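You operate a simulated robot arm through the tools that you are given. There is no shell and no other tool. Be economical: measure what you need, move in short steps, check, and stop when the job is done.

You run a simulated two-armed robot. Do the job below in one go: nothing can be reset, and whatever is moved stays where it is left.

TASK
Take the 6 mm brass reducer from the grey test bench and leave it on the green bench. Fetch the orange fuse and set it in the white tray at the far end. Pick up the carton from the brown-topped red bench with one hand, pass it to the other hand and put it on the top of the white counter. Put the wheel chock from the grey bench on the shelf under the grey bench. Take the pad and leave it on the shelf under the blue stand. Fetch the grey bin from the top shelf of the coil bench and set it on the white cover on the top pallet. The order is free. Set down upright: orange fuse, carton, wheel chock.

It is judged by the outcome, as a careful person would: the job done as asked, and still so three seconds after it is handed in. It fails if anything else is knocked over, pushed out of place, dropped, spilled or broken. Lids that push on must go on centred and level and be pressed home; caps that screw on are set level and turned clockwise until they are tight.

THE ROBOT
Two 7-joint arms with fingered hands on one trunk, on a base that drives. Base frame: it is fixed to the floor where the robot stands at the start and does not move with it; the origin is under the middle of the robot, x ahead of it, y to its left, z up; the surface under the hand at the start is at about z = 0.8. Units: m, rad, N and s.
The left shoulder is at the start at [0.091, 0.125, 1.047], the right one opposite. With the tool pointing down near the work surface each hand reaches from about 0.48 to 0.84 m from the robot's upright axis, wherever it stands, measured 20 degrees to its own side. Places, roughly: bin [-11.25, 7, 1.25]; brass reducer [0.5, 0, 0.75]; carton [-5.5, 1, 1]; cover [-11.5, 9.25, 0.5]; green bench [0.7, 2.4, 0.8]; orange fuse [-4.25, 0.5, 1]; pad (20x11x3 cm) [-7.8, 7.2, 0.5]; shelf under the blue stand [-5.5, 7.2, 0.2]; shelf under the grey bench [-8.1, 0.5, 0.3]; top of the white counter [-7.9, 1.1, 0.4]; wheel chock (12x8x9 cm) [-8.5, 0.4, 0.8]; white tray at the far end (83x16 cm) [-6.7, 2.34, 0.5]. Payload 3.6 kg a hand.
The TCP of each hand is the grasp point between the finger pads, 0.03 m short of the fingertips. In the tool frame z runs along the fingers and y along their closing line. Largest opening 0.104 m; the body of the gripper starts 0.035 m behind the TCP. The gripper is a hand of 4 fingers: y runs from the thumb to the fingers, the wrist lies at [-0.015, -0.104, -0.178] in the tool frame, and closing takes about 1.5 s.
Orientation is that of the tool frame in the base frame, as a unit quaternion [w, x, y, z]. With the fingers straight down and the wrist toward the robot, the tool's x, y and z point along [0, 1, 0], [1, 0, 0] and [0, 0, -1] of the base frame.

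THE INTERFACE
- The arms move only by the tool jog_arm. It takes "left_increments", "right_increments" or both (then of equal length, played together; a hand with none holds still); each is a list of rows, each a list of 3 entries, a list of its own where there are three numbers: the turn, a rotation vector about the base's x, y, z in rad, then the shift along the base's x, y, z in mm, then the gripper command, from -1 (shut) to 1 (fully open), values between in proportion. In form: [[[ax, ay, az], [tx, ty, tz], fingers], ...]. A call has 1 to 20 rows; each row shifts and turns the commanded pose from where the row before left it. Rows are played at 5 a second. More than 0.05 m and 0.15 rad between two rows, or a gripper value outside its range, and nothing of the call is played. Where a pose cannot be reached the arm comes as near as it can. A force on the tool above 40 N (or 10 N above the force at the start of the call, whichever is more), or a blocked arm, ends the call early, and 0.2 s more pass. The fingers move at their own pace (about 0.072 m/s each) and stop on an object; they squeeze with about 30 N. The grip force told is the motor's: it shows also when the fingers shut on nothing. Time passes only in rows, and 0.2 s behind the last, so rows that do not move let the fingers close. It gives the time, the measured TCP pose, the force on the tool (base axes), the opening and the grip force at its end, in the units of the frame above (readings bear some noise), with the torque about the TCP (base axes, N m) and any sound that the robot's microphone picked up.
- Cameras (640 x 400 px; columns grow to the right, rows downward): "scene" is now at [0.2133, -0.0139, 1.189]; the picture's right is [-0.14, -0.99, 0.00], its down [-0.46, 0.06, -0.89] and it looks along [0.88, -0.12, -0.46] (base axes); focal length 215 px, centre (320, 200). "left" rides on the left gripper at [-0.061, -0.092, -0.131] in its tool frame; the picture's right is [-0.81, -0.27, 0.52], its down [0.53, -0.71, 0.46] and it looks along [0.24, 0.64, 0.72] (tool axes); focal length 275 px, centre (320, 200). "right" rides on the right gripper at [0.061, -0.092, -0.13] in its tool frame; the picture's right is [-0.81, 0.28, -0.52], its down [-0.53, -0.71, 0.46] and it looks along [-0.24, 0.64, 0.72] (tool axes); focal length 275 px, centre (320, 200). There is no depth. A picture from a camera that has moved, and an enlarged one, comes with that camera's place and axes in the base frame and with its lens.
- get_image(camera): a new picture of that camera. The clock stands still meanwhile.
- raise_lower(by): slides the trunk up (or, below 0, down) by that many m; the arms and the scene camera ride with it, the base frame stays. It gives what a move gives, with no picture.
- drive_base(legs): drives the robot by 1 to 6 legs, each [ahead, left, turn to the left] in m, m and rad, along the robot's own axes; the way and the turn of a leg run together, so that a leg with both is an arc; at most 1.5 m and 3.142 rad a leg. The arms and the cameras ride along, it lands a little off, and it stops where it bumps. It gives what a move gives.
- grasp_type(shape, hand): the hand has 4 fingers and takes this shape, open, in about a second: jaw (thumb against the fingers, like two jaws); tri (thumb and two fingers); tip (a fingertip pinch); poke (one finger out to press); point (the index stretched); flat (the hand flat); cup (the hand cupped); fist (a fist). The gripper value then closes the fingers along that shape, each until it touches; the sizes above hold for jaw. It gives what a move gives, with no picture.
- turn_head(pan, tilt): turns the head with the scene camera to pan (to the left, within 1.396 rad either way) and tilt (down, from -0.506 to 1.204), counted from straight ahead of the robot. It gives what a move gives.
- close_up(camera, box): a new picture of the part [left, top, right, bottom] of that camera's present view, enlarged. The clock stands still meanwhile.
- finish_job(): hands the job in; it is judged then, once.

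Work in short steps. Places have to be worked out from the pictures, the camera data and where the tool is seen: move nearer, look again, correct. Check each grasp and each placing, and mend what went wrong. You have 196 turns and 172 pictures in all, those below and enlarged ones among them. Open the grippers and draw the arms clear of the work before you hand the job in, unless the task says otherwise; then end with one line.

The tools are called after ">>>" by a JSON object that holds its "api" and its "payload". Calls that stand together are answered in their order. jog_arm: Moves the arms, as the interface text tells. Its arguments: {"type":"object","properties":{"left_increments":{"type":"array","items":{"type":"array"}},"right_increments":{"type":"array","items":{"type":"array"}}},"required":[]} The other tools are called the same way: raise_lower (by) slides the trunk up or down; grasp_type (shape, hand) gives the hand a shape; drive_base (legs) drives the base; turn_head (pan, tilt) turns the head that bears the scene camera; get_image (camera) takes a picture; close_up (camera, box) takes an enlarged picture of a part of a camera's view; finish_job () hands the job in.

At the start:

```text
time: 0.0
left_position: [0.5635, 0.1431, 1.1246]
left_tool_rot: [0.001, 0.707, 0.707, 0.0]
left_force: [-0.2, -0.3, -0.1]
left_moment: [0.01, 0.01, 0.01]
left_width: 0.1033
left_grasp_force: 0.0
left_shape: jaw
right_position: [0.4534, -0.2356, 1.0579]
right_tool_rot: [0.0, 0.707, 0.708, 0.0]
right_force: [-0.9, -0.1, 0.9]
right_moment: [-0.01, 0.0, 0.0]
right_width: 0.1036
right_grasp_force: 0.0
right_shape: jaw
trunk travel left (down, up): [-0.275, 0.261]
robot x, y, heading: [0.0005, -0.0038, 0.0]
head pan, tilt: [-0.138, 0.482]
```

scene: 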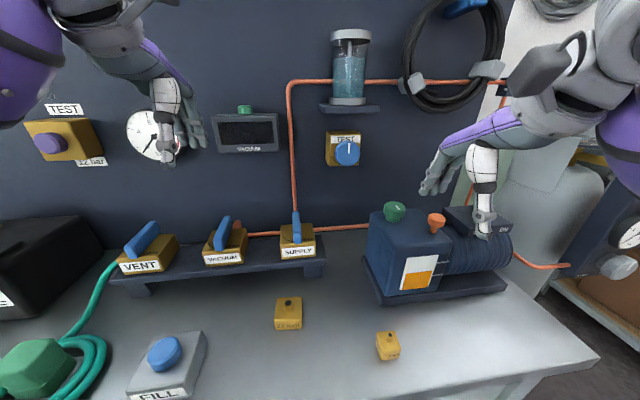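
right: 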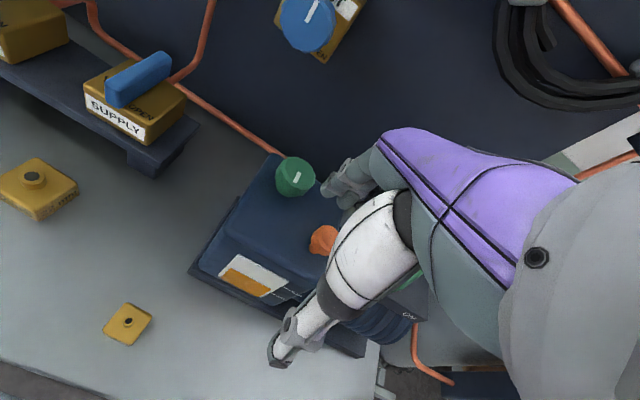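
left: 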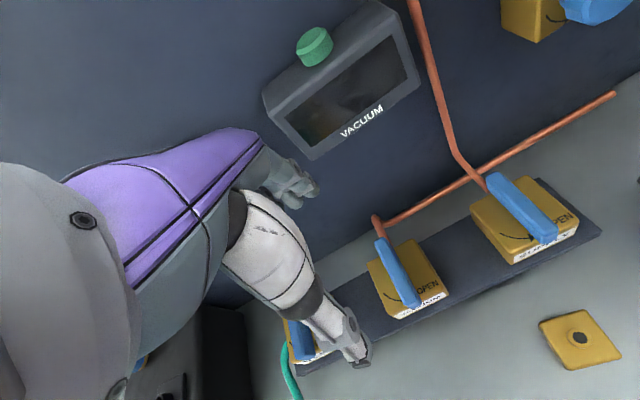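

Two brass blocks lie on the bench; I need to read their labels.

>>> {"api": "close_up", "payload": {"camera": "scene", "box": [240, 270, 440, 395]}}

```text
3.20 times, centred on (340, 332) of scene
camera zoom: at [0.2133, -0.0139, 1.189], right [-0.14, -0.99, 0.0], down [-0.46, 0.06, -0.89], along [0.88, -0.12, -0.46], focal length 689 px, centre (256, -224)
```

zoom: 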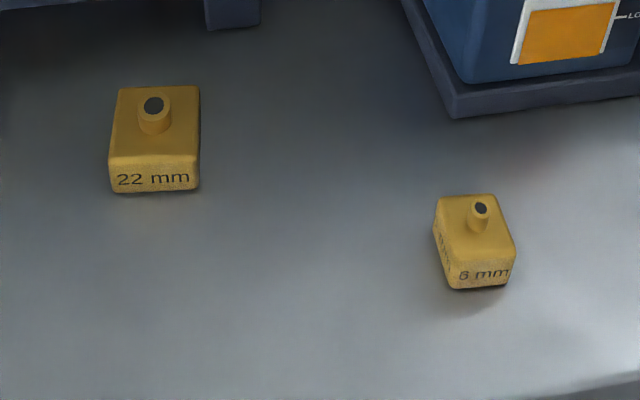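

The 6 mm one is the right-hand block, triangulated at about (0.399, -0.150, 0.813). That is too close for the arm, so I back off by 0.15 m.

>>> {"api": "drive_base", "payload": {"legs": [[-0.15, 0, 0]]}}

>>> {"api": "get_image", "payload": {"camera": "right"}}

```text
time: 1.4
left_position: [0.4153, 0.1438, 1.1236]
left_tool_rot: [0.0, 0.706, 0.708, 0.0]
left_force: [0.2, 0.3, 0.3]
left_moment: [0.01, -0.04, -0.01]
left_width: 0.1038
left_grasp_force: 0.0
left_shape: jaw
right_position: [0.3061, -0.2349, 1.0577]
right_tool_rot: [0.0, 0.706, 0.708, 0.001]
right_force: [-0.6, -0.3, 0.0]
right_moment: [0.01, -0.02, 0.0]
right_width: 0.1037
right_grasp_force: 0.2
right_shape: jaw
trunk travel left (down, up): [-0.275, 0.261]
robot x, y, heading: [-0.1512, -0.0014, -0.002]
head pan, tilt: [-0.138, 0.482]
```

```text
167 pictures are left
camera right: at [0.2133, -0.1733, 1.188], right [0.28, -0.81, 0.52], down [-0.71, -0.53, -0.46], along [0.65, -0.24, -0.72], focal length 275 px, centre (320, 200)
```

right: 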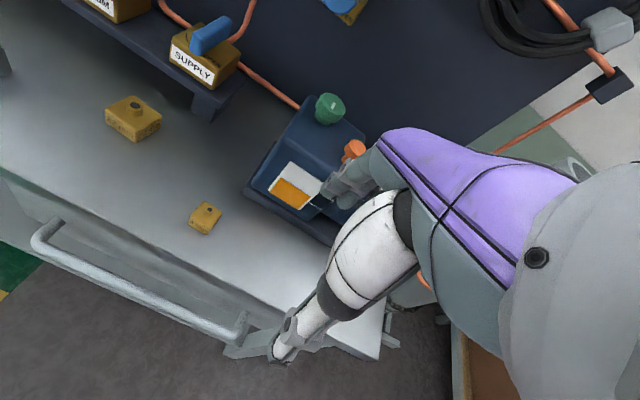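

The block is confirmed at about (0.402, -0.149). I move the right hand above it.

>>> {"api": "jog_arm", "payload": {"right_increments": [[[0, 0, 0], [23, 21, -27], 1], [[0, 0, 0], [23, 21, -27], 1], [[0, 0, 0], [23, 21, -27], 1], [[0, 0, 0], [23, 21, -27], 1], [[0, 0, 0], [0, 0, 0], 1]]}}

>>> {"api": "get_image", "payload": {"camera": "right"}}

>>> {"api": "get_image", "payload": {"camera": "scene"}}

```text
time: 2.6
left_position: [0.415, 0.142, 1.1244]
left_tool_rot: [0.0, 0.706, 0.708, 0.001]
left_force: [0.1, 0.2, 0.6]
left_moment: [0.01, 0.0, -0.01]
left_width: 0.1036
left_grasp_force: 0.1
left_shape: jaw
right_position: [0.4006, -0.1524, 0.9483]
right_tool_rot: [-0.001, 0.708, 0.706, 0.0]
right_force: [-0.1, 0.5, 0.2]
right_moment: [-0.01, -0.01, 0.02]
right_width: 0.1036
right_grasp_force: 0.0
right_shape: jaw
trunk travel left (down, up): [-0.275, 0.261]
robot x, y, heading: [-0.1484, 0.0009, 0.001]
head pan, tilt: [-0.138, 0.482]
```

```text
166 pictures are left
camera right: at [0.3077, -0.0897, 1.0788], right [0.28, -0.81, 0.52], down [-0.71, -0.53, -0.46], along [0.64, -0.24, -0.72], focal length 275 px, centre (320, 200)
```

right: 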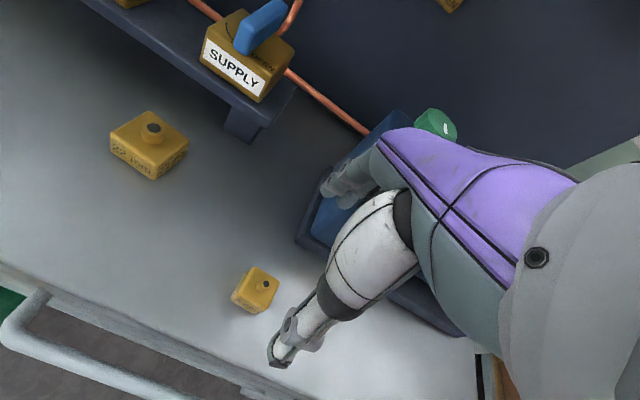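

```text
165 pictures are left
camera scene: at [0.0653, -0.014, 1.1891], right [-0.14, -0.99, 0.0], down [-0.46, 0.06, -0.89], along [0.88, -0.12, -0.46], focal length 215 px, centre (320, 200)
```

scene: 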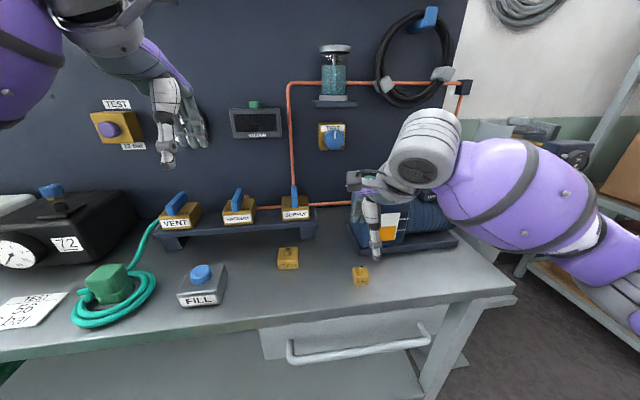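

The hand is above the block; I check the block's rotation up close.

>>> {"api": "close_up", "payload": {"camera": "right", "box": [210, 250, 310, 320]}}

```text
5.71 times, centred on (260, 285) of right
camera zoom: at [0.3077, -0.0897, 1.0788], right [0.28, -0.81, 0.52], down [-0.71, -0.53, -0.46], along [0.64, -0.24, -0.72], focal length 1573 px, centre (663, -286)
```

zoom: 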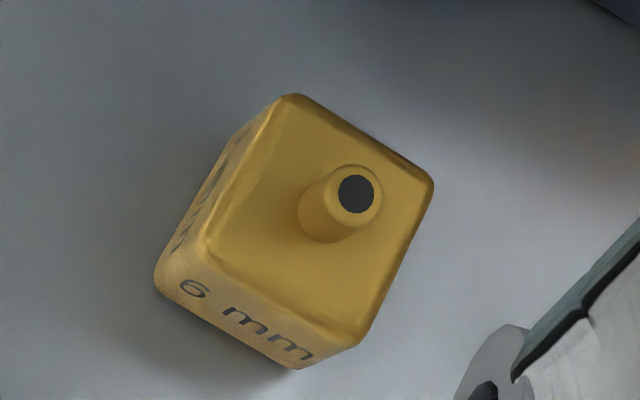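

The block is axis-aligned, about 3 cm square and centred at (0.398, -0.149). I descend with the fingertips just off the table and then close.

>>> {"api": "jog_arm", "payload": {"right_increments": [[[0, 0, 0], [-2, 3, -40], 1], [[0, 0, 0], [0, 0, -40], 1], [[0, 0, 0], [0, 0, -20], 1], [[0, 0, 0], [0, 0, -10], 1], [[0, 0, 0], [0, 0, 0], 1]]}}

>>> {"api": "get_image", "payload": {"camera": "right"}}

```text
time: 3.8
left_position: [0.4163, 0.144, 1.1237]
left_tool_rot: [0.0, 0.706, 0.708, 0.0]
left_force: [-0.6, 0.4, 0.9]
left_moment: [0.0, 0.03, -0.02]
left_width: 0.1036
left_grasp_force: 0.0
left_shape: jaw
right_position: [0.3975, -0.1491, 0.8382]
right_tool_rot: [0.0, 0.707, 0.708, 0.0]
right_force: [-0.1, -1.0, -0.2]
right_moment: [0.01, -0.01, 0.01]
right_width: 0.1038
right_grasp_force: 0.0
right_shape: jaw
trunk travel left (down, up): [-0.275, 0.261]
robot x, y, heading: [-0.146, -0.0003, 0.001]
head pan, tilt: [-0.138, 0.482]
```

```text
163 pictures are left
camera right: at [0.3041, -0.0871, 0.9689], right [0.28, -0.81, 0.52], down [-0.71, -0.53, -0.46], along [0.64, -0.24, -0.72], focal length 275 px, centre (320, 200)
```

right: 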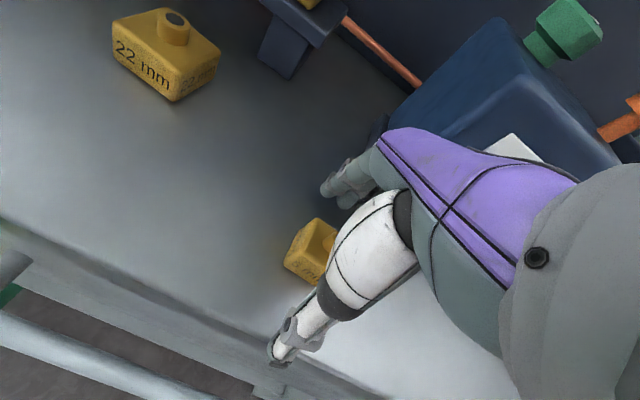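

The block sits between thumb and fingers. I lower 5 mm more and close.

>>> {"api": "jog_arm", "payload": {"right_increments": [[[0, 0, 0], [0, 0, -5], 1], [[0, 0, 0], [0, 0, 0], -1], [[0, 0, 0], [0, 0, 0], -1], [[0, 0, 0], [0, 0, 0], -1], [[0, 0, 0], [0, 0, 0], -1], [[0, 0, 0], [0, 0, 0], -1], [[0, 0, 0], [0, 0, 0], -1], [[0, 0, 0], [0, 0, 0], -1], [[0, 0, 0], [0, 0, 0], -1]]}}

>>> {"api": "get_image", "payload": {"camera": "right"}}

```text
time: 5.8
left_position: [0.4157, 0.1441, 1.1235]
left_tool_rot: [0.0, 0.706, 0.708, 0.0]
left_force: [0.2, -0.6, 0.3]
left_moment: [-0.03, -0.01, 0.02]
left_width: 0.1035
left_grasp_force: 0.1
left_shape: jaw
right_position: [0.3974, -0.1482, 0.8334]
right_tool_rot: [0.0, 0.707, 0.708, -0.001]
right_force: [-0.2, 0.5, 0.2]
right_moment: [-0.01, -0.04, 0.01]
right_width: 0.0268
right_grasp_force: 30.5
right_shape: jaw
trunk travel left (down, up): [-0.275, 0.261]
robot x, y, heading: [-0.1467, 0.0006, -0.0]
head pan, tilt: [-0.138, 0.482]
```

```text
162 pictures are left
camera right: at [0.3039, -0.0869, 0.9642], right [0.28, -0.81, 0.52], down [-0.71, -0.53, -0.46], along [0.64, -0.24, -0.72], focal length 275 px, centre (320, 200)
```

right: 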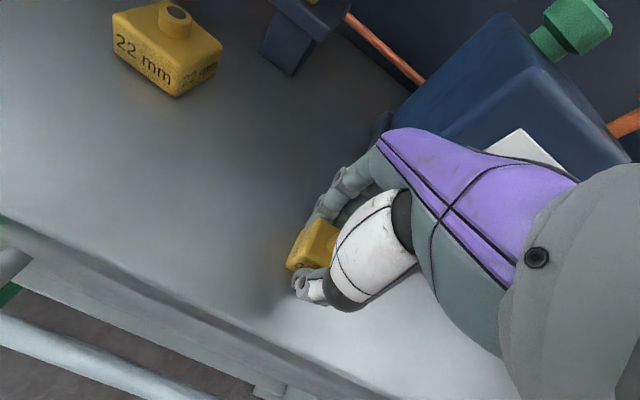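

The grasp reads a width of 27 mm at 30 N. I lift straight up and look left toward the green bench.

>>> {"api": "jog_arm", "payload": {"right_increments": [[[0, 0, 0], [0, 0, 40], -1], [[0, 0, 0], [0, 0, 45], -1], [[0, 0, 0], [0, 0, 45], -1], [[0, 0, 0], [-30, 0, 30], -1], [[0, 0, 0], [-30, -30, 0], -1], [[0, 0, 0], [-10, -30, 0], -1]]}}

>>> {"api": "turn_head", "payload": {"pan": 1.2, "tilt": 0.4}}

>>> {"api": "get_image", "payload": {"camera": "scene"}}

>>> {"api": "get_image", "payload": {"camera": "right"}}

```text
time: 7.2
left_position: [0.4155, 0.1437, 1.1237]
left_tool_rot: [-0.001, 0.706, 0.708, -0.001]
left_force: [-0.4, -0.5, -0.4]
left_moment: [-0.01, -0.01, 0.01]
left_width: 0.1038
left_grasp_force: 0.1
left_shape: jaw
right_position: [0.3252, -0.2086, 0.9935]
right_tool_rot: [0.0, 0.706, 0.708, 0.0]
right_force: [-0.2, 0.2, -2.3]
right_moment: [-0.02, -0.03, -0.02]
right_width: 0.0264
right_grasp_force: 29.9
right_shape: jaw
trunk travel left (down, up): [-0.275, 0.261]
robot x, y, heading: [-0.1508, -0.0023, 0.004]
head pan, tilt: [-0.138, 0.482]
```

```text
time: 8.7
left_position: [0.4163, 0.1429, 1.1242]
left_tool_rot: [0.0, 0.706, 0.708, 0.0]
left_force: [-0.7, 0.8, -0.6]
left_moment: [0.03, -0.02, -0.02]
left_width: 0.1036
left_grasp_force: 0.0
left_shape: jaw
right_position: [0.3264, -0.2091, 0.9921]
right_tool_rot: [0.001, 0.706, 0.708, 0.0]
right_force: [0.4, 0.8, -2.3]
right_moment: [0.02, -0.01, 0.03]
right_width: 0.0268
right_grasp_force: 30.4
right_shape: jaw
trunk travel left (down, up): [-0.275, 0.261]
robot x, y, heading: [-0.1452, 0.0019, 0.004]
head pan, tilt: [1.201, 0.4]
```

```text
161 pictures are left
camera scene: at [0.0087, 0.085, 1.1966], right [0.93, -0.36, 0.0], down [-0.14, -0.36, -0.92], along [0.33, 0.86, -0.39], focal length 215 px, centre (320, 200)
```

scene: 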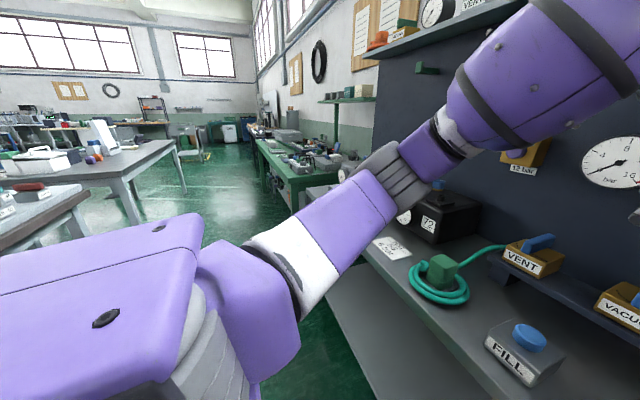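

```text
160 pictures are left
camera right: at [0.2343, -0.1467, 1.124], right [0.28, -0.81, 0.52], down [-0.71, -0.53, -0.46], along [0.64, -0.24, -0.72], focal length 275 px, centre (320, 200)
```

right: 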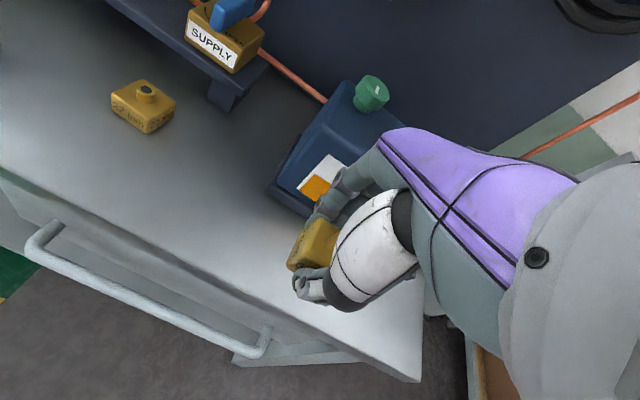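

I back to about x = -0.3 and strafe left between the benches in stages, looking as I go.

>>> {"api": "drive_base", "payload": {"legs": [[-0.17, 0, 0], [0, 1.1, 0]]}}

>>> {"api": "get_image", "payload": {"camera": "scene"}}

```text
time: 19.8
left_position: [0.2436, 1.2579, 1.1237]
left_tool_rot: [0.0, 0.706, 0.708, 0.0]
left_force: [-0.6, 0.8, 0.1]
left_moment: [-0.01, -0.01, -0.03]
left_width: 0.1039
left_grasp_force: 0.1
left_shape: jaw
right_position: [0.1563, 0.905, 0.9939]
right_tool_rot: [0.001, 0.706, 0.708, 0.0]
right_force: [0.6, -0.4, -1.6]
right_moment: [0.01, -0.01, 0.0]
right_width: 0.0268
right_grasp_force: 30.4
right_shape: jaw
trunk travel left (down, up): [-0.275, 0.261]
robot x, y, heading: [-0.3211, 1.1109, 0.001]
head pan, tilt: [1.201, 0.4]
```

```text
159 pictures are left
camera scene: at [-0.1631, 1.1976, 1.1966], right [0.93, -0.36, 0.0], down [-0.14, -0.36, -0.92], along [0.33, 0.86, -0.39], focal length 215 px, centre (320, 200)
```

scene: 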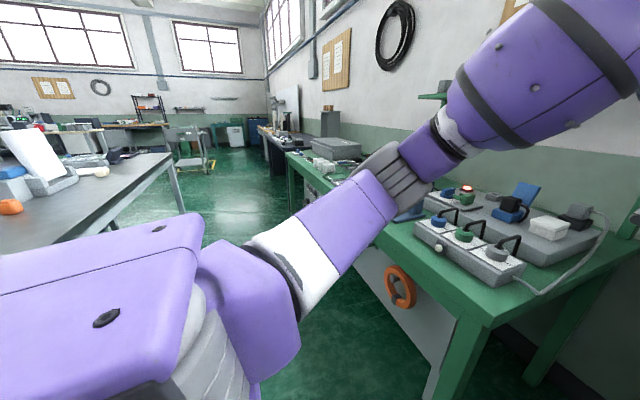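

The green bench's front edge is at x ≈ 0.27. I go 0.6 m further and look right at its top.

>>> {"api": "drive_base", "payload": {"legs": [[0, 0.7, 0]]}}

>>> {"api": "turn_head", "payload": {"pan": 0.0, "tilt": 0.5}}

>>> {"api": "get_image", "payload": {"camera": "scene"}}

```text
time: 26.3
left_position: [0.2432, 1.9535, 1.1245]
left_tool_rot: [-0.001, 0.707, 0.707, 0.0]
left_force: [0.5, -0.1, -0.4]
left_moment: [0.0, 0.0, 0.03]
left_width: 0.1036
left_grasp_force: 0.0
left_shape: jaw
right_position: [0.1538, 1.6017, 0.9933]
right_tool_rot: [0.001, 0.707, 0.707, 0.0]
right_force: [0.2, -0.1, -1.7]
right_moment: [-0.01, 0.0, 0.01]
right_width: 0.027
right_grasp_force: 29.7
right_shape: jaw
trunk travel left (down, up): [-0.275, 0.261]
robot x, y, heading: [-0.3222, 1.8034, 0.002]
head pan, tilt: [1.201, 0.4]
```

```text
time: 27.7
left_position: [0.2434, 1.9529, 1.1237]
left_tool_rot: [-0.001, 0.707, 0.707, -0.001]
left_force: [-0.3, 0.0, -0.9]
left_moment: [0.01, -0.03, -0.05]
left_width: 0.104
left_grasp_force: 0.0
left_shape: jaw
right_position: [0.1545, 1.6007, 0.9934]
right_tool_rot: [0.0, 0.707, 0.708, -0.001]
right_force: [0.3, -0.3, -1.6]
right_moment: [0.01, 0.05, 0.02]
right_width: 0.0265
right_grasp_force: 29.8
right_shape: jaw
trunk travel left (down, up): [-0.275, 0.261]
robot x, y, heading: [-0.3184, 1.8078, -0.002]
head pan, tilt: [0.0, 0.499]
```

```text
158 pictures are left
camera scene: at [-0.1063, 1.8087, 1.1875], right [0.0, -1.0, 0.0], down [-0.48, 0.0, -0.88], along [0.88, 0.0, -0.48], focal length 215 px, centre (320, 200)
```

scene: 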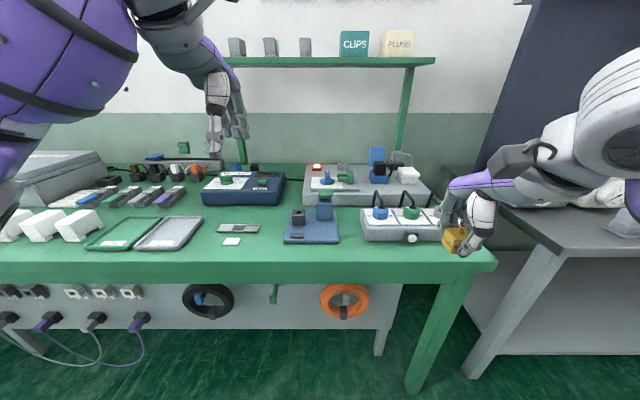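

There is a free spot near the front of the green bench at about (0.36, 1.94), between the small card and the blue mat. I position the robot so the right hand is over it.

>>> {"api": "drive_base", "payload": {"legs": [[0, 0.33, 0], [0.13, 0, 0]]}}

>>> {"api": "get_image", "payload": {"camera": "right"}}

>>> {"api": "get_image", "payload": {"camera": "scene"}}

```text
time: 32.1
left_position: [0.3725, 2.2833, 1.1235]
left_tool_rot: [0.0, 0.706, 0.708, -0.001]
left_force: [0.5, 0.2, -0.2]
left_moment: [0.0, -0.01, 0.0]
left_width: 0.1037
left_grasp_force: 0.0
left_shape: jaw
right_position: [0.2848, 1.9299, 0.993]
right_tool_rot: [0.0, 0.707, 0.708, 0.0]
right_force: [0.4, 0.1, -1.7]
right_moment: [-0.02, 0.03, 0.02]
right_width: 0.0267
right_grasp_force: 30.1
right_shape: jaw
trunk travel left (down, up): [-0.275, 0.261]
robot x, y, heading: [-0.1898, 2.1374, 0.0]
head pan, tilt: [0.0, 0.499]
```

```text
157 pictures are left
camera right: at [0.1915, 1.992, 1.1237], right [0.28, -0.81, 0.52], down [-0.71, -0.53, -0.45], along [0.64, -0.24, -0.73], focal length 275 px, centre (320, 200)
```

right: 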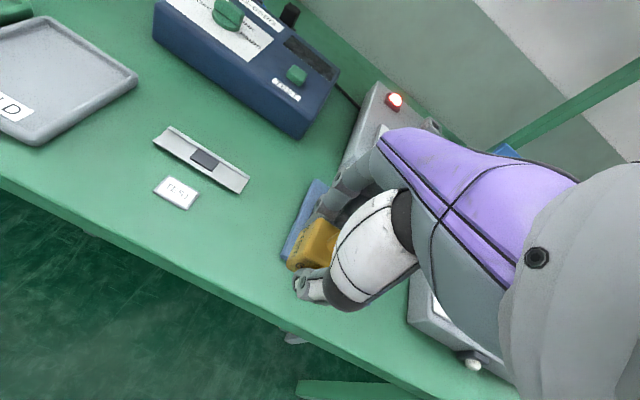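

```text
156 pictures are left
camera scene: at [0.0234, 2.1375, 1.1873], right [0.0, -1.0, 0.0], down [-0.48, 0.0, -0.88], along [0.88, 0.0, -0.48], focal length 215 px, centre (320, 200)
```

scene: 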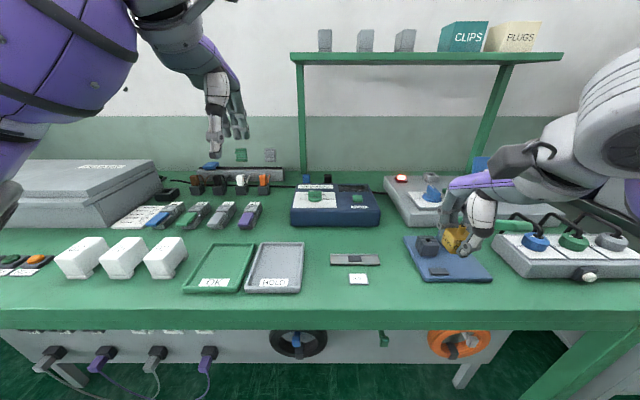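

The gap spans y 1.91–2.03, so I target (0.35, 1.972). I move over and lower, finishing gently until contact.

>>> {"api": "jog_arm", "payload": {"right_increments": [[[0, 0, 0], [33, 21, 0], -1], [[0, 0, 0], [32, 21, 0], -1], [[0, 0, 0], [0, 0, -45], -1], [[0, 0, 0], [0, 0, -45], -1], [[0, 0, 0], [0, 0, -45], -1], [[0, 0, 0], [0, 0, -12], -1], [[0, 0, 0], [0, 0, -3], -1], [[0, 0, 0], [0, 0, -3], -1], [[0, 0, 0], [0, 0, 0], -1]]}}

>>> {"api": "get_image", "payload": {"camera": "right"}}

```text
time: 34.1
left_position: [0.3721, 2.2816, 1.1231]
left_tool_rot: [0.001, 0.707, 0.707, 0.0]
left_force: [0.2, -0.2, -0.3]
left_moment: [-0.04, 0.0, 0.03]
left_width: 0.1034
left_grasp_force: 0.1
left_shape: jaw
right_position: [0.3486, 1.9711, 0.8389]
right_tool_rot: [0.0, 0.707, 0.707, 0.0]
right_force: [0.4, -0.5, -1.7]
right_moment: [0.02, 0.04, -0.02]
right_width: 0.0269
right_grasp_force: 30.2
right_shape: jaw
trunk travel left (down, up): [-0.275, 0.261]
robot x, y, heading: [-0.1897, 2.1378, 0.003]
head pan, tilt: [0.0, 0.499]
```

```text
155 pictures are left
camera right: at [0.2559, 2.034, 0.9703], right [0.28, -0.81, 0.52], down [-0.71, -0.53, -0.45], along [0.64, -0.24, -0.72], focal length 275 px, centre (320, 200)
```

right: 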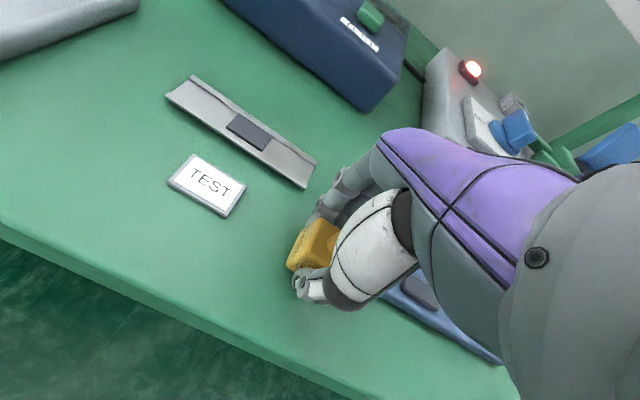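

Still clear by about 5 mm or so; I lower in 2 mm steps.

>>> {"api": "jog_arm", "payload": {"right_increments": [[[0, 0, 0], [0, 0, -2], -1], [[0, 0, 0], [0, 0, -2], -1], [[0, 0, 0], [0, 0, -1.5], -1], [[0, 0, 0], [0, 0, 0], -1]]}}

```text
time: 35.1
left_position: [0.3713, 2.2831, 1.1228]
left_tool_rot: [0.0, 0.707, 0.707, 0.0]
left_force: [-0.7, 0.5, -0.4]
left_moment: [-0.02, -0.02, 0.03]
left_width: 0.1036
left_grasp_force: 0.1
left_shape: jaw
right_position: [0.3495, 1.9718, 0.8356]
right_tool_rot: [-0.001, 0.707, 0.707, 0.0]
right_force: [0.0, 0.3, -2.3]
right_moment: [0.06, 0.04, -0.01]
right_width: 0.0267
right_grasp_force: 30.0
right_shape: jaw
trunk travel left (down, up): [-0.275, 0.261]
robot x, y, heading: [-0.1924, 2.1356, 0.001]
head pan, tilt: [0.0, 0.499]
```

>>> {"api": "jog_arm", "payload": {"right_increments": [[[0, 0, 0], [0, 0, -2], -1], [[0, 0, 0], [0, 0, -1.5], -1], [[0, 0, 0], [0, 0, -1.5], -1], [[0, 0, 0], [0, 0, 0], -1]]}}

```text
time: 36.1
left_position: [0.3707, 2.2821, 1.1254]
left_tool_rot: [0.001, 0.707, 0.708, 0.001]
left_force: [0.0, -0.2, 0.1]
left_moment: [0.0, -0.02, -0.03]
left_width: 0.1038
left_grasp_force: 0.1
left_shape: jaw
right_position: [0.3485, 1.9725, 0.8322]
right_tool_rot: [0.002, 0.706, 0.708, 0.003]
right_force: [-1.3, -1.4, 16.0]
right_moment: [-0.06, -0.04, -0.02]
right_width: 0.0274
right_grasp_force: 30.1
right_shape: jaw
trunk travel left (down, up): [-0.275, 0.261]
robot x, y, heading: [-0.1888, 2.1394, -0.001]
head pan, tilt: [0.0, 0.499]
```

A 16 N contact says the block is on the bench. I ease up 1 mm, open and lift away.

>>> {"api": "jog_arm", "payload": {"right_increments": [[[0, 0, 0], [0, 0, 1], -1], [[0, 0, 0], [0, 0, 0], 0.0], [[0, 0, 0], [0, 0, 0], 1], [[0, 0, 0], [0, 0, 0], 1], [[0, 0, 0], [0, 0, 0], 1], [[0, 0, 0], [0, 0, 40], 1], [[0, 0, 0], [0, 0, 45], 1], [[0, 0, 0], [0, 0, 45], 1], [[0, 0, 0], [-30, 0, 30], 1]]}}

>>> {"api": "get_image", "payload": {"camera": "right"}}

```text
time: 38.1
left_position: [0.3707, 2.2824, 1.1241]
left_tool_rot: [0.0, 0.707, 0.708, 0.0]
left_force: [-0.4, -0.8, 0.0]
left_moment: [0.02, -0.02, 0.01]
left_width: 0.1036
left_grasp_force: 0.0
left_shape: jaw
right_position: [0.3181, 1.9722, 0.99]
right_tool_rot: [0.0, 0.705, 0.709, -0.001]
right_force: [0.7, 0.0, -0.1]
right_moment: [-0.01, -0.03, 0.02]
right_width: 0.104
right_grasp_force: 0.1
right_shape: jaw
trunk travel left (down, up): [-0.275, 0.261]
robot x, y, heading: [-0.1903, 2.1331, 0.002]
head pan, tilt: [0.0, 0.499]
```

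```text
154 pictures are left
camera right: at [0.2254, 2.0327, 1.1209], right [0.28, -0.81, 0.52], down [-0.71, -0.54, -0.45], along [0.65, -0.24, -0.72], focal length 275 px, centre (320, 200)
```

right: 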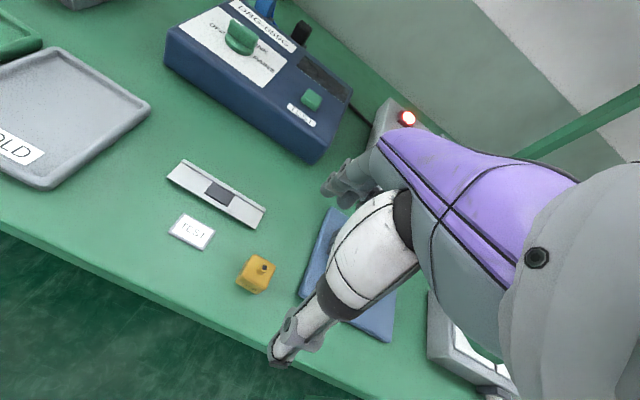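

The reducer stands on the green bench. Next I return to the open area and turn to survey the way to the fuse.

>>> {"api": "drive_base", "payload": {"legs": [[-0.2, 0, 0], [0, -1.2, 0], [-0.1, -0.7, 0], [0, 0, 1.6]]}}

>>> {"api": "turn_head", "payload": {"pan": 1.0, "tilt": 0.35}}

>>> {"api": "get_image", "payload": {"camera": "scene"}}

```text
time: 60.0
left_position: [-0.6396, 0.8015, 1.124]
left_tool_rot: [0.0, -0.009, 1.0, 0.0]
left_force: [-1.0, 0.5, 0.5]
left_moment: [0.0, -0.02, 0.02]
left_width: 0.1037
left_grasp_force: 0.0
left_shape: jaw
right_position: [-0.3274, 0.7545, 0.9901]
right_tool_rot: [0.0, -0.009, 1.0, 0.0]
right_force: [0.1, -0.5, 0.3]
right_moment: [0.01, 0.02, 0.0]
right_width: 0.1039
right_grasp_force: 0.0
right_shape: jaw
trunk travel left (down, up): [-0.275, 0.261]
robot x, y, heading: [-0.4907, 0.2413, 1.588]
head pan, tilt: [0.0, 0.499]
```

```text
time: 61.3
left_position: [-0.6394, 0.8033, 1.124]
left_tool_rot: [0.0, -0.008, 1.0, 0.0]
left_force: [1.0, 0.5, -0.5]
left_moment: [-0.02, 0.03, 0.02]
left_width: 0.1036
left_grasp_force: 0.0
left_shape: jaw
right_position: [-0.3265, 0.7535, 0.9912]
right_tool_rot: [0.0, -0.009, 1.0, 0.0]
right_force: [0.1, 0.3, -0.1]
right_moment: [-0.01, -0.01, -0.02]
right_width: 0.1037
right_grasp_force: 0.1
right_shape: jaw
trunk travel left (down, up): [-0.275, 0.261]
robot x, y, heading: [-0.4854, 0.2389, 1.587]
head pan, tilt: [1.0, 0.351]
```

```text
153 pictures are left
camera scene: at [-0.5688, 0.4123, 1.2011], right [0.53, 0.85, 0.0], down [0.29, -0.18, -0.94], along [-0.8, 0.49, -0.34], focal length 215 px, centre (320, 200)
```

scene: 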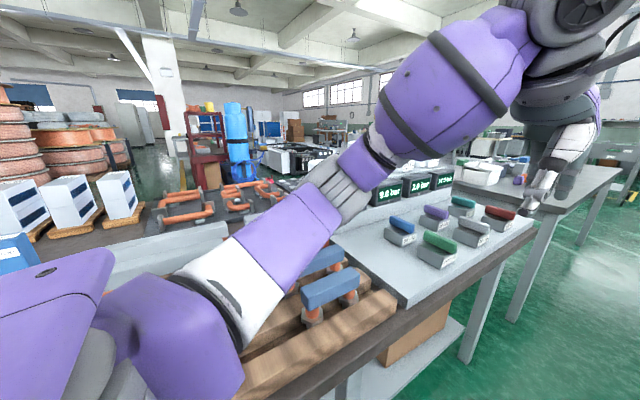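

A bench is close on my left. I look further around to find the way west.

>>> {"api": "drive_base", "payload": {"legs": [[0, -0.15, 0], [0, -0.05, -1.5]]}}

>>> {"api": "turn_head", "payload": {"pan": -1.39, "tilt": 0.3}}

>>> {"api": "get_image", "payload": {"camera": "scene"}}

```text
time: 66.9
left_position: [0.2447, 0.4101, 1.1236]
left_tool_rot: [0.0, 0.672, 0.74, 0.0]
left_force: [0.5, 0.5, -0.7]
left_moment: [-0.02, -0.01, -0.01]
left_width: 0.1036
left_grasp_force: 0.0
left_shape: jaw
right_position: [0.2188, 0.0943, 0.9893]
right_tool_rot: [0.0, 0.673, 0.74, -0.001]
right_force: [0.1, 0.1, -0.6]
right_moment: [0.01, -0.02, -0.02]
right_width: 0.1037
right_grasp_force: 0.0
right_shape: jaw
trunk travel left (down, up): [-0.275, 0.261]
robot x, y, heading: [-0.3029, 0.2132, 0.099]
head pan, tilt: [1.0, 0.351]
```

```text
time: 69.1
left_position: [0.2436, 0.4102, 1.1238]
left_tool_rot: [0.0, 0.672, 0.74, 0.0]
left_force: [-0.3, 0.2, 0.3]
left_moment: [-0.02, 0.04, 0.01]
left_width: 0.1036
left_grasp_force: 0.2
left_shape: jaw
right_position: [0.2199, 0.0946, 0.989]
right_tool_rot: [0.001, 0.673, 0.74, 0.0]
right_force: [-0.2, -0.1, -0.2]
right_moment: [0.03, -0.03, 0.0]
right_width: 0.1038
right_grasp_force: 0.0
right_shape: jaw
trunk travel left (down, up): [-0.275, 0.261]
robot x, y, heading: [-0.3071, 0.2165, 0.098]
head pan, tilt: [-1.389, 0.3]
```

```text
152 pictures are left
camera scene: at [-0.1561, 0.134, 1.2059], right [-0.96, -0.27, 0.0], down [-0.08, 0.28, -0.96], along [0.26, -0.92, -0.3], focal length 215 px, centre (320, 200)
```

scene: 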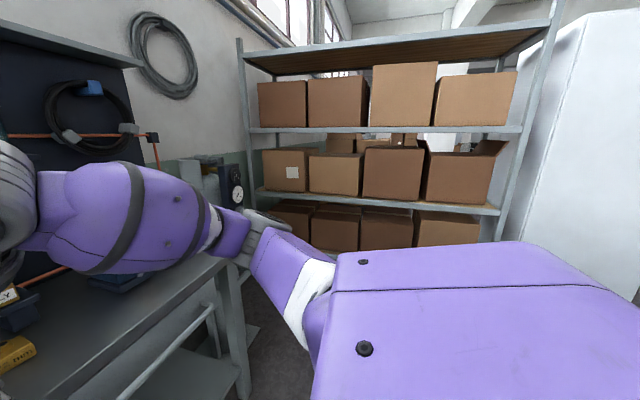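

South is a shelf. I turn back to face +y and pan fully left to see the west side.

>>> {"api": "drive_base", "payload": {"legs": [[0, 0, 1.5]]}}

>>> {"api": "turn_head", "payload": {"pan": 1.396, "tilt": 0.45}}

>>> {"api": "get_image", "payload": {"camera": "scene"}}

```text
time: 73.2
left_position: [-0.4569, 0.7746, 1.1237]
left_tool_rot: [0.0, -0.01, 1.0, 0.0]
left_force: [-0.1, -0.3, 0.7]
left_moment: [-0.04, 0.01, -0.03]
left_width: 0.1038
left_grasp_force: 0.0
left_shape: jaw
right_position: [-0.143, 0.7257, 0.9895]
right_tool_rot: [0.0, -0.009, 1.0, -0.001]
right_force: [0.1, 0.3, -0.3]
right_moment: [-0.05, 0.0, 0.0]
right_width: 0.1038
right_grasp_force: 0.0
right_shape: jaw
trunk travel left (down, up): [-0.275, 0.261]
robot x, y, heading: [-0.3038, 0.213, 1.59]
head pan, tilt: [-1.389, 0.3]
```

```text
time: 75.6
left_position: [-0.457, 0.7738, 1.1239]
left_tool_rot: [0.0, -0.009, 1.0, 0.001]
left_force: [-0.8, -0.2, 0.1]
left_moment: [0.02, 0.01, -0.04]
left_width: 0.1035
left_grasp_force: 0.0
left_shape: jaw
right_position: [-0.1452, 0.7247, 0.9896]
right_tool_rot: [0.0, -0.009, 1.0, 0.0]
right_force: [-0.3, -0.1, -0.5]
right_moment: [0.0, 0.03, 0.0]
right_width: 0.1035
right_grasp_force: 0.1
right_shape: jaw
trunk travel left (down, up): [-0.275, 0.261]
robot x, y, heading: [-0.3055, 0.2138, 1.588]
head pan, tilt: [1.396, 0.45]
```

```text
151 pictures are left
camera scene: at [-0.3977, 0.3501, 1.1919], right [0.16, 0.99, 0.0], down [0.43, -0.07, -0.9], along [-0.89, 0.14, -0.44], focal length 215 px, centre (320, 200)
```

scene: 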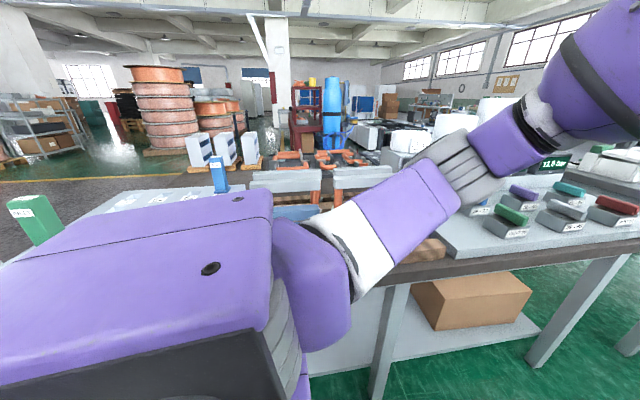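

A long bench lies west (x < -0.74, y about -0.4 to 1.6). I check whether I can pass around its south end.

>>> {"api": "drive_base", "payload": {"legs": [[0, 0, -1.55], [0, 0, -1.5]]}}

>>> {"api": "turn_head", "payload": {"pan": -0.8, "tilt": 0.35}}

>>> {"api": "get_image", "payload": {"camera": "scene"}}

```text
time: 83.5
left_position: [-0.0981, -0.3312, 1.1238]
left_tool_rot: [0.0, 0.998, 0.057, 0.001]
left_force: [0.4, 0.0, -0.2]
left_moment: [-0.01, 0.01, -0.04]
left_width: 0.1037
left_grasp_force: 0.1
left_shape: jaw
right_position: [-0.4129, -0.3132, 0.9884]
right_tool_rot: [0.001, 0.998, 0.057, 0.0]
right_force: [1.1, -0.1, -0.6]
right_moment: [0.0, -0.01, 0.01]
right_width: 0.1039
right_grasp_force: 0.0
right_shape: jaw
trunk travel left (down, up): [-0.275, 0.261]
robot x, y, heading: [-0.3026, 0.2136, -1.457]
head pan, tilt: [1.396, 0.45]
```

```text
time: 85.5
left_position: [-0.098, -0.3306, 1.1236]
left_tool_rot: [0.0, 0.998, 0.057, 0.0]
left_force: [0.2, 0.5, 0.8]
left_moment: [-0.01, 0.0, 0.02]
left_width: 0.1037
left_grasp_force: 0.1
left_shape: jaw
right_position: [-0.4143, -0.3111, 0.9905]
right_tool_rot: [-0.001, 0.998, 0.056, 0.0]
right_force: [0.0, 0.0, 0.5]
right_moment: [0.01, 0.03, 0.0]
right_width: 0.1036
right_grasp_force: 0.0
right_shape: jaw
trunk travel left (down, up): [-0.275, 0.261]
robot x, y, heading: [-0.3047, 0.2127, -1.461]
head pan, tilt: [-0.799, 0.351]
```

```text
150 pictures are left
camera scene: at [-0.3499, 0.017, 1.2011], right [-0.77, 0.63, 0.0], down [0.22, 0.27, -0.94], along [-0.6, -0.73, -0.34], focal length 215 px, centre (320, 200)
```

scene: 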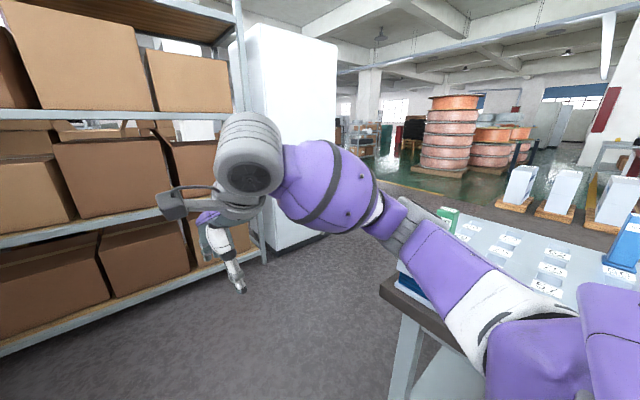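

The south passage (y from -0.3 to -1.55) is wide enough. I tuck the right hand higher, drive into it, and turn west.

>>> {"api": "jog_arm", "payload": {"right_increments": [[[0, 0, 0], [0, 15, 45], 1], [[0, 0, 0], [0, 15, 45], 1], [[0, 0, 0], [0, 15, 40], 1]], "left_increments": [[[0, 0, 0], [0, 25, 10], 1], [[0, 0, 0], [0, 25, 10], 1], [[0, 0, 0], [0, 25, 0], 1]]}}

>>> {"api": "drive_base", "payload": {"legs": [[0.98, 0, 0], [0, 0, -1.68]]}}

>>> {"api": "turn_head", "payload": {"pan": 0, "tilt": 0.3}}

>>> {"api": "get_image", "payload": {"camera": "scene"}}

```text
time: 86.3
left_position: [-0.0982, -0.254, 1.1445]
left_tool_rot: [0.0, 0.998, 0.055, 0.0]
left_force: [0.8, -0.3, -0.1]
left_moment: [-0.03, -0.03, -0.01]
left_width: 0.1038
left_grasp_force: 0.1
left_shape: jaw
right_position: [-0.4131, -0.2654, 1.1206]
right_tool_rot: [0.0, 0.998, 0.055, 0.0]
right_force: [0.2, 0.0, 0.3]
right_moment: [-0.03, 0.05, -0.01]
right_width: 0.1038
right_grasp_force: 0.1
right_shape: jaw
trunk travel left (down, up): [-0.275, 0.261]
robot x, y, heading: [-0.3007, 0.2138, -1.459]
head pan, tilt: [-0.799, 0.351]
```

```text
time: 95.5
left_position: [-0.6783, -0.9193, 1.1445]
left_tool_rot: [0.0, 0.71, -0.705, -0.001]
left_force: [0.3, -0.4, -0.5]
left_moment: [0.0, 0.02, 0.01]
left_width: 0.1036
left_grasp_force: 0.1
left_shape: jaw
right_position: [-0.6545, -0.6068, 1.1201]
right_tool_rot: [0.0, 0.709, -0.705, 0.0]
right_force: [-0.4, 0.0, 0.0]
right_moment: [-0.02, -0.02, -0.01]
right_width: 0.1035
right_grasp_force: 0.1
right_shape: jaw
trunk travel left (down, up): [-0.275, 0.261]
robot x, y, heading: [-0.1899, -0.771, -3.133]
head pan, tilt: [-0.799, 0.351]
```

```text
time: 96.7
left_position: [-0.6778, -0.9205, 1.1435]
left_tool_rot: [0.0, 0.709, -0.705, 0.001]
left_force: [-0.3, 0.2, -0.8]
left_moment: [0.0, -0.01, 0.0]
left_width: 0.1039
left_grasp_force: 0.1
left_shape: jaw
right_position: [-0.6557, -0.6055, 1.12]
right_tool_rot: [0.0, 0.709, -0.705, 0.0]
right_force: [0.4, -0.1, 0.1]
right_moment: [-0.02, -0.04, 0.03]
right_width: 0.1038
right_grasp_force: 0.0
right_shape: jaw
trunk travel left (down, up): [-0.275, 0.261]
robot x, y, heading: [-0.1908, -0.7584, -3.137]
head pan, tilt: [0.0, 0.3]
```

```text
149 pictures are left
camera scene: at [-0.4081, -0.7677, 1.2059], right [-0.01, 1.0, 0.0], down [0.3, 0.0, -0.96], along [-0.96, -0.01, -0.3], focal length 215 px, centre (320, 200)
```

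scene: 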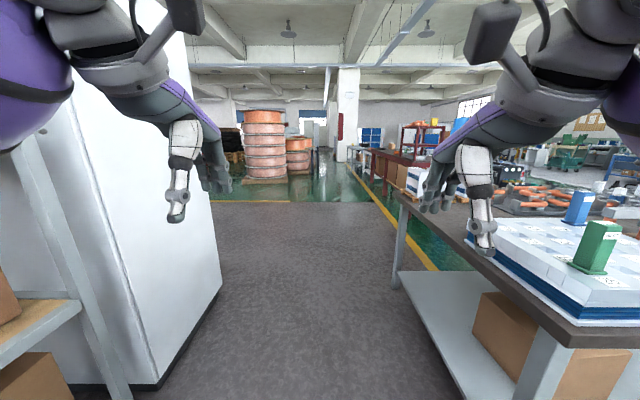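

The passage ahead is clear; I drift a little left of the bench and drive west.

>>> {"api": "drive_base", "payload": {"legs": [[0, 0.17, 0], [1.4, 0, 0], [1.0, 0, 0]]}}

>>> {"api": "turn_head", "payload": {"pan": -0.5, "tilt": 0.25}}

>>> {"api": "get_image", "payload": {"camera": "scene"}}

```text
time: 110.1
left_position: [-3.0783, -1.0686, 1.144]
left_tool_rot: [0.0, -0.702, 0.712, 0.0]
left_force: [-0.7, 0.7, 0.4]
left_moment: [0.01, -0.02, -0.01]
left_width: 0.1033
left_grasp_force: 0.0
left_shape: jaw
right_position: [-3.0498, -0.7548, 1.1194]
right_tool_rot: [0.0, -0.703, 0.711, 0.001]
right_force: [-1.0, 0.5, 0.4]
right_moment: [0.02, -0.01, -0.02]
right_width: 0.1037
right_grasp_force: 0.0
right_shape: jaw
trunk travel left (down, up): [-0.275, 0.261]
robot x, y, heading: [-2.5903, -0.9236, 3.128]
head pan, tilt: [0.0, 0.3]
```

```text
time: 111.1
left_position: [-3.0793, -1.0685, 1.1435]
left_tool_rot: [-0.001, -0.703, 0.711, 0.0]
left_force: [0.6, 0.4, -0.7]
left_moment: [0.0, 0.01, 0.0]
left_width: 0.1035
left_grasp_force: 0.0
left_shape: jaw
right_position: [-3.0505, -0.7536, 1.12]
right_tool_rot: [0.0, -0.703, 0.711, 0.001]
right_force: [0.4, 0.3, -0.3]
right_moment: [-0.03, -0.01, 0.02]
right_width: 0.1039
right_grasp_force: 0.0
right_shape: jaw
trunk travel left (down, up): [-0.275, 0.261]
robot x, y, heading: [-2.5856, -0.9253, 3.124]
head pan, tilt: [-0.499, 0.25]
```

```text
148 pictures are left
camera scene: at [-2.7938, -0.8762, 1.2106], right [0.49, 0.87, 0.0], down [0.22, -0.12, -0.97], along [-0.85, 0.47, -0.25], focal length 215 px, centre (320, 200)
```

scene: 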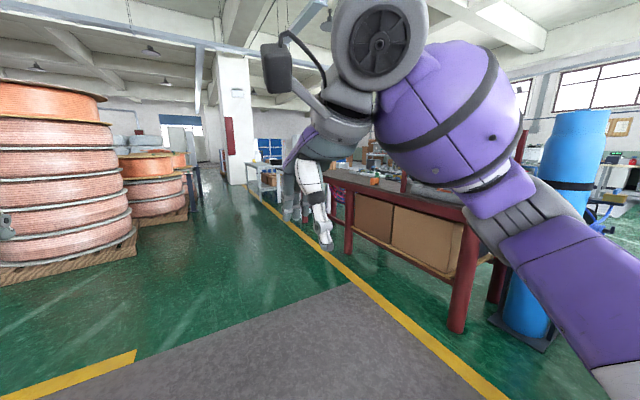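

The red bench's front is near y ≈ 0.45. I drive to x ≈ -4.2, turn to face it and look.

>>> {"api": "drive_base", "payload": {"legs": [[1.4, 0, 0], [0.1, 0, -1.56]]}}

>>> {"api": "turn_head", "payload": {"pan": 0.3, "tilt": 0.25}}

>>> {"api": "get_image", "payload": {"camera": "scene"}}

```text
time: 121.9
left_position: [-4.2015, -0.3513, 1.1451]
left_tool_rot: [0.0, 0.002, 1.0, 0.0]
left_force: [0.2, 0.0, 1.0]
left_moment: [0.03, -0.05, 0.02]
left_width: 0.1036
left_grasp_force: 0.1
left_shape: jaw
right_position: [-3.8879, -0.3771, 1.1205]
right_tool_rot: [0.0, 0.002, 1.0, 0.0]
right_force: [-0.3, 0.0, 0.8]
right_moment: [0.02, 0.01, 0.0]
right_width: 0.1037
right_grasp_force: 0.1
right_shape: jaw
trunk travel left (down, up): [-0.275, 0.261]
robot x, y, heading: [-4.0521, -0.8412, 1.565]
head pan, tilt: [-0.499, 0.25]
```

```text
time: 123.0
left_position: [-4.2016, -0.3509, 1.1443]
left_tool_rot: [0.001, 0.002, 1.0, 0.0]
left_force: [-0.3, 0.1, 0.2]
left_moment: [0.0, 0.02, -0.01]
left_width: 0.1034
left_grasp_force: 0.0
left_shape: jaw
right_position: [-3.888, -0.3768, 1.1197]
right_tool_rot: [0.0, 0.003, 1.0, 0.0]
right_force: [-0.8, 0.2, 0.1]
right_moment: [-0.01, 0.06, 0.0]
right_width: 0.1038
right_grasp_force: 0.0
right_shape: jaw
trunk travel left (down, up): [-0.275, 0.261]
robot x, y, heading: [-4.0539, -0.8408, 1.566]
head pan, tilt: [0.3, 0.25]
```

```text
147 pictures are left
camera scene: at [-4.0796, -0.6287, 1.2106], right [0.96, 0.29, 0.0], down [0.07, -0.24, -0.97], along [-0.28, 0.93, -0.25], focal length 215 px, centre (320, 200)
```

scene: 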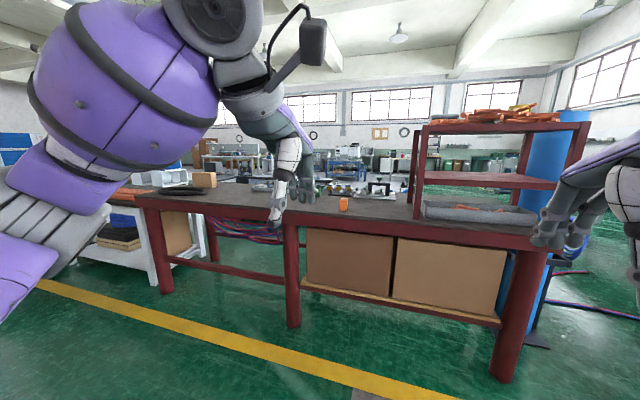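

The orange item at (-4.28, ~0.5) is probably the fuse, and the small tan box at the bench's left end is the carton. I shift left, clear of the riser shelf, and approach.

>>> {"api": "drive_base", "payload": {"legs": [[0, 0.4, 0], [0.6, 0, 0]]}}

>>> {"api": "turn_head", "payload": {"pan": 0.0, "tilt": 0.45}}

>>> {"api": "get_image", "payload": {"camera": "scene"}}

>>> {"api": "get_image", "payload": {"camera": "right"}}

```text
time: 130.0
left_position: [-4.5963, 0.2484, 1.1431]
left_tool_rot: [0.0, 0.004, 1.0, 0.0]
left_force: [0.7, -0.1, 0.8]
left_moment: [-0.02, 0.02, 0.01]
left_width: 0.1036
left_grasp_force: 0.0
left_shape: jaw
right_position: [-4.2822, 0.2221, 1.1192]
right_tool_rot: [0.0, 0.004, 1.0, 0.0]
right_force: [0.9, 0.6, -1.3]
right_moment: [-0.04, 0.02, -0.01]
right_width: 0.1038
right_grasp_force: 0.1
right_shape: jaw
trunk travel left (down, up): [-0.275, 0.261]
robot x, y, heading: [-4.4498, -0.2446, 1.566]
head pan, tilt: [0.3, 0.25]
```

```text
time: 130.8
left_position: [-4.5973, 0.2472, 1.1436]
left_tool_rot: [0.0, 0.004, 1.0, 0.0]
left_force: [-0.2, 0.2, 0.2]
left_moment: [0.04, 0.0, 0.04]
left_width: 0.1037
left_grasp_force: 0.0
left_shape: jaw
right_position: [-4.2827, 0.2216, 1.1196]
right_tool_rot: [0.0, 0.004, 1.0, 0.0]
right_force: [0.2, 0.1, 0.8]
right_moment: [0.0, -0.02, 0.0]
right_width: 0.104
right_grasp_force: 0.0
right_shape: jaw
trunk travel left (down, up): [-0.275, 0.261]
robot x, y, heading: [-4.4501, -0.243, 1.567]
head pan, tilt: [0.0, 0.45]
```

```text
146 pictures are left
camera scene: at [-4.4468, -0.0283, 1.192], right [1.0, -0.01, 0.0], down [0.0, -0.43, -0.9], along [0.01, 0.9, -0.43], focal length 215 px, centre (320, 200)
```

scene: 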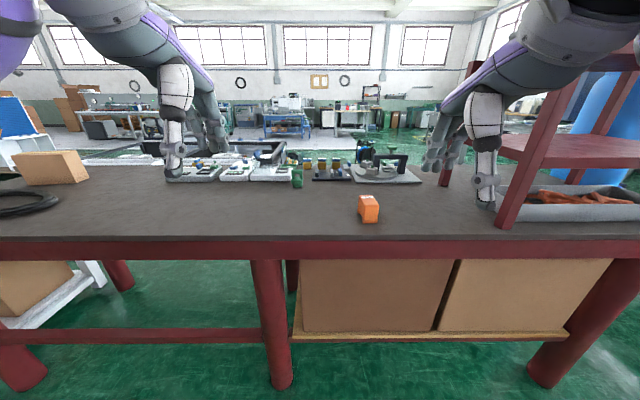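

```text
145 pictures are left
camera right: at [-4.3447, 0.1302, 1.2505], right [0.81, 0.27, 0.52], down [0.53, -0.72, -0.46], along [0.25, 0.64, -0.72], focal length 275 px, centre (320, 200)
```

right: 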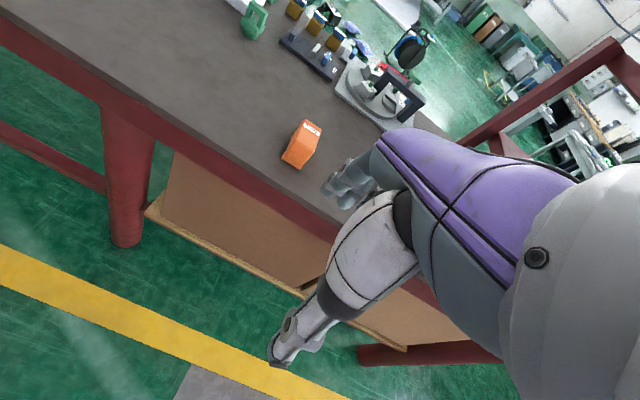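

The fuse is triangulated at about (-4.303, 0.504, 0.918). I come 0.13 m nearer and check its shape and orientation.

>>> {"api": "drive_base", "payload": {"legs": [[0.13, 0, 0]]}}

>>> {"api": "close_up", "payload": {"camera": "right", "box": [220, 150, 380, 250]}}

>>> {"api": "close_up", "payload": {"camera": "scene", "box": [300, 180, 460, 280]}}

```text
time: 132.1
left_position: [-4.595, 0.3774, 1.1445]
left_tool_rot: [0.0, 0.004, 1.0, 0.0]
left_force: [-0.5, 0.4, 0.7]
left_moment: [-0.03, 0.01, 0.02]
left_width: 0.1035
left_grasp_force: 0.0
left_shape: jaw
right_position: [-4.2823, 0.3508, 1.1196]
right_tool_rot: [-0.001, 0.002, 1.0, 0.0]
right_force: [0.4, 0.3, -0.9]
right_moment: [-0.01, -0.05, 0.0]
right_width: 0.1036
right_grasp_force: 0.1
right_shape: jaw
trunk travel left (down, up): [-0.275, 0.261]
robot x, y, heading: [-4.4485, -0.1143, 1.566]
head pan, tilt: [0.0, 0.45]
```

```text
4.00 times, centred on (300, 200) of right
camera zoom: at [-4.344, 0.2604, 1.2503], right [0.81, 0.27, 0.52], down [0.53, -0.72, -0.45], along [0.25, 0.64, -0.72], focal length 1101 px, centre (400, 200)
```

zoom: 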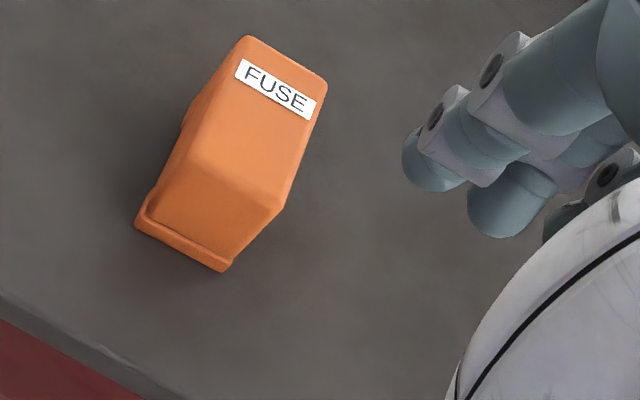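

```text
4.00 times, centred on (380, 230) of scene
camera zoom: at [-4.4459, 0.1019, 1.1918], right [1.0, -0.01, 0.0], down [0.0, -0.44, -0.9], along [0.01, 0.9, -0.44], focal length 861 px, centre (80, 80)
```

zoom: 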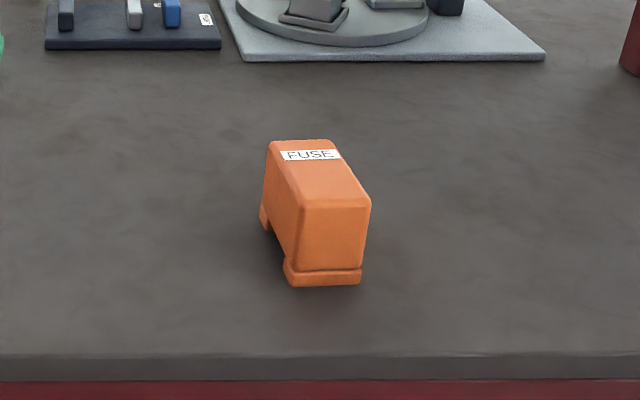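

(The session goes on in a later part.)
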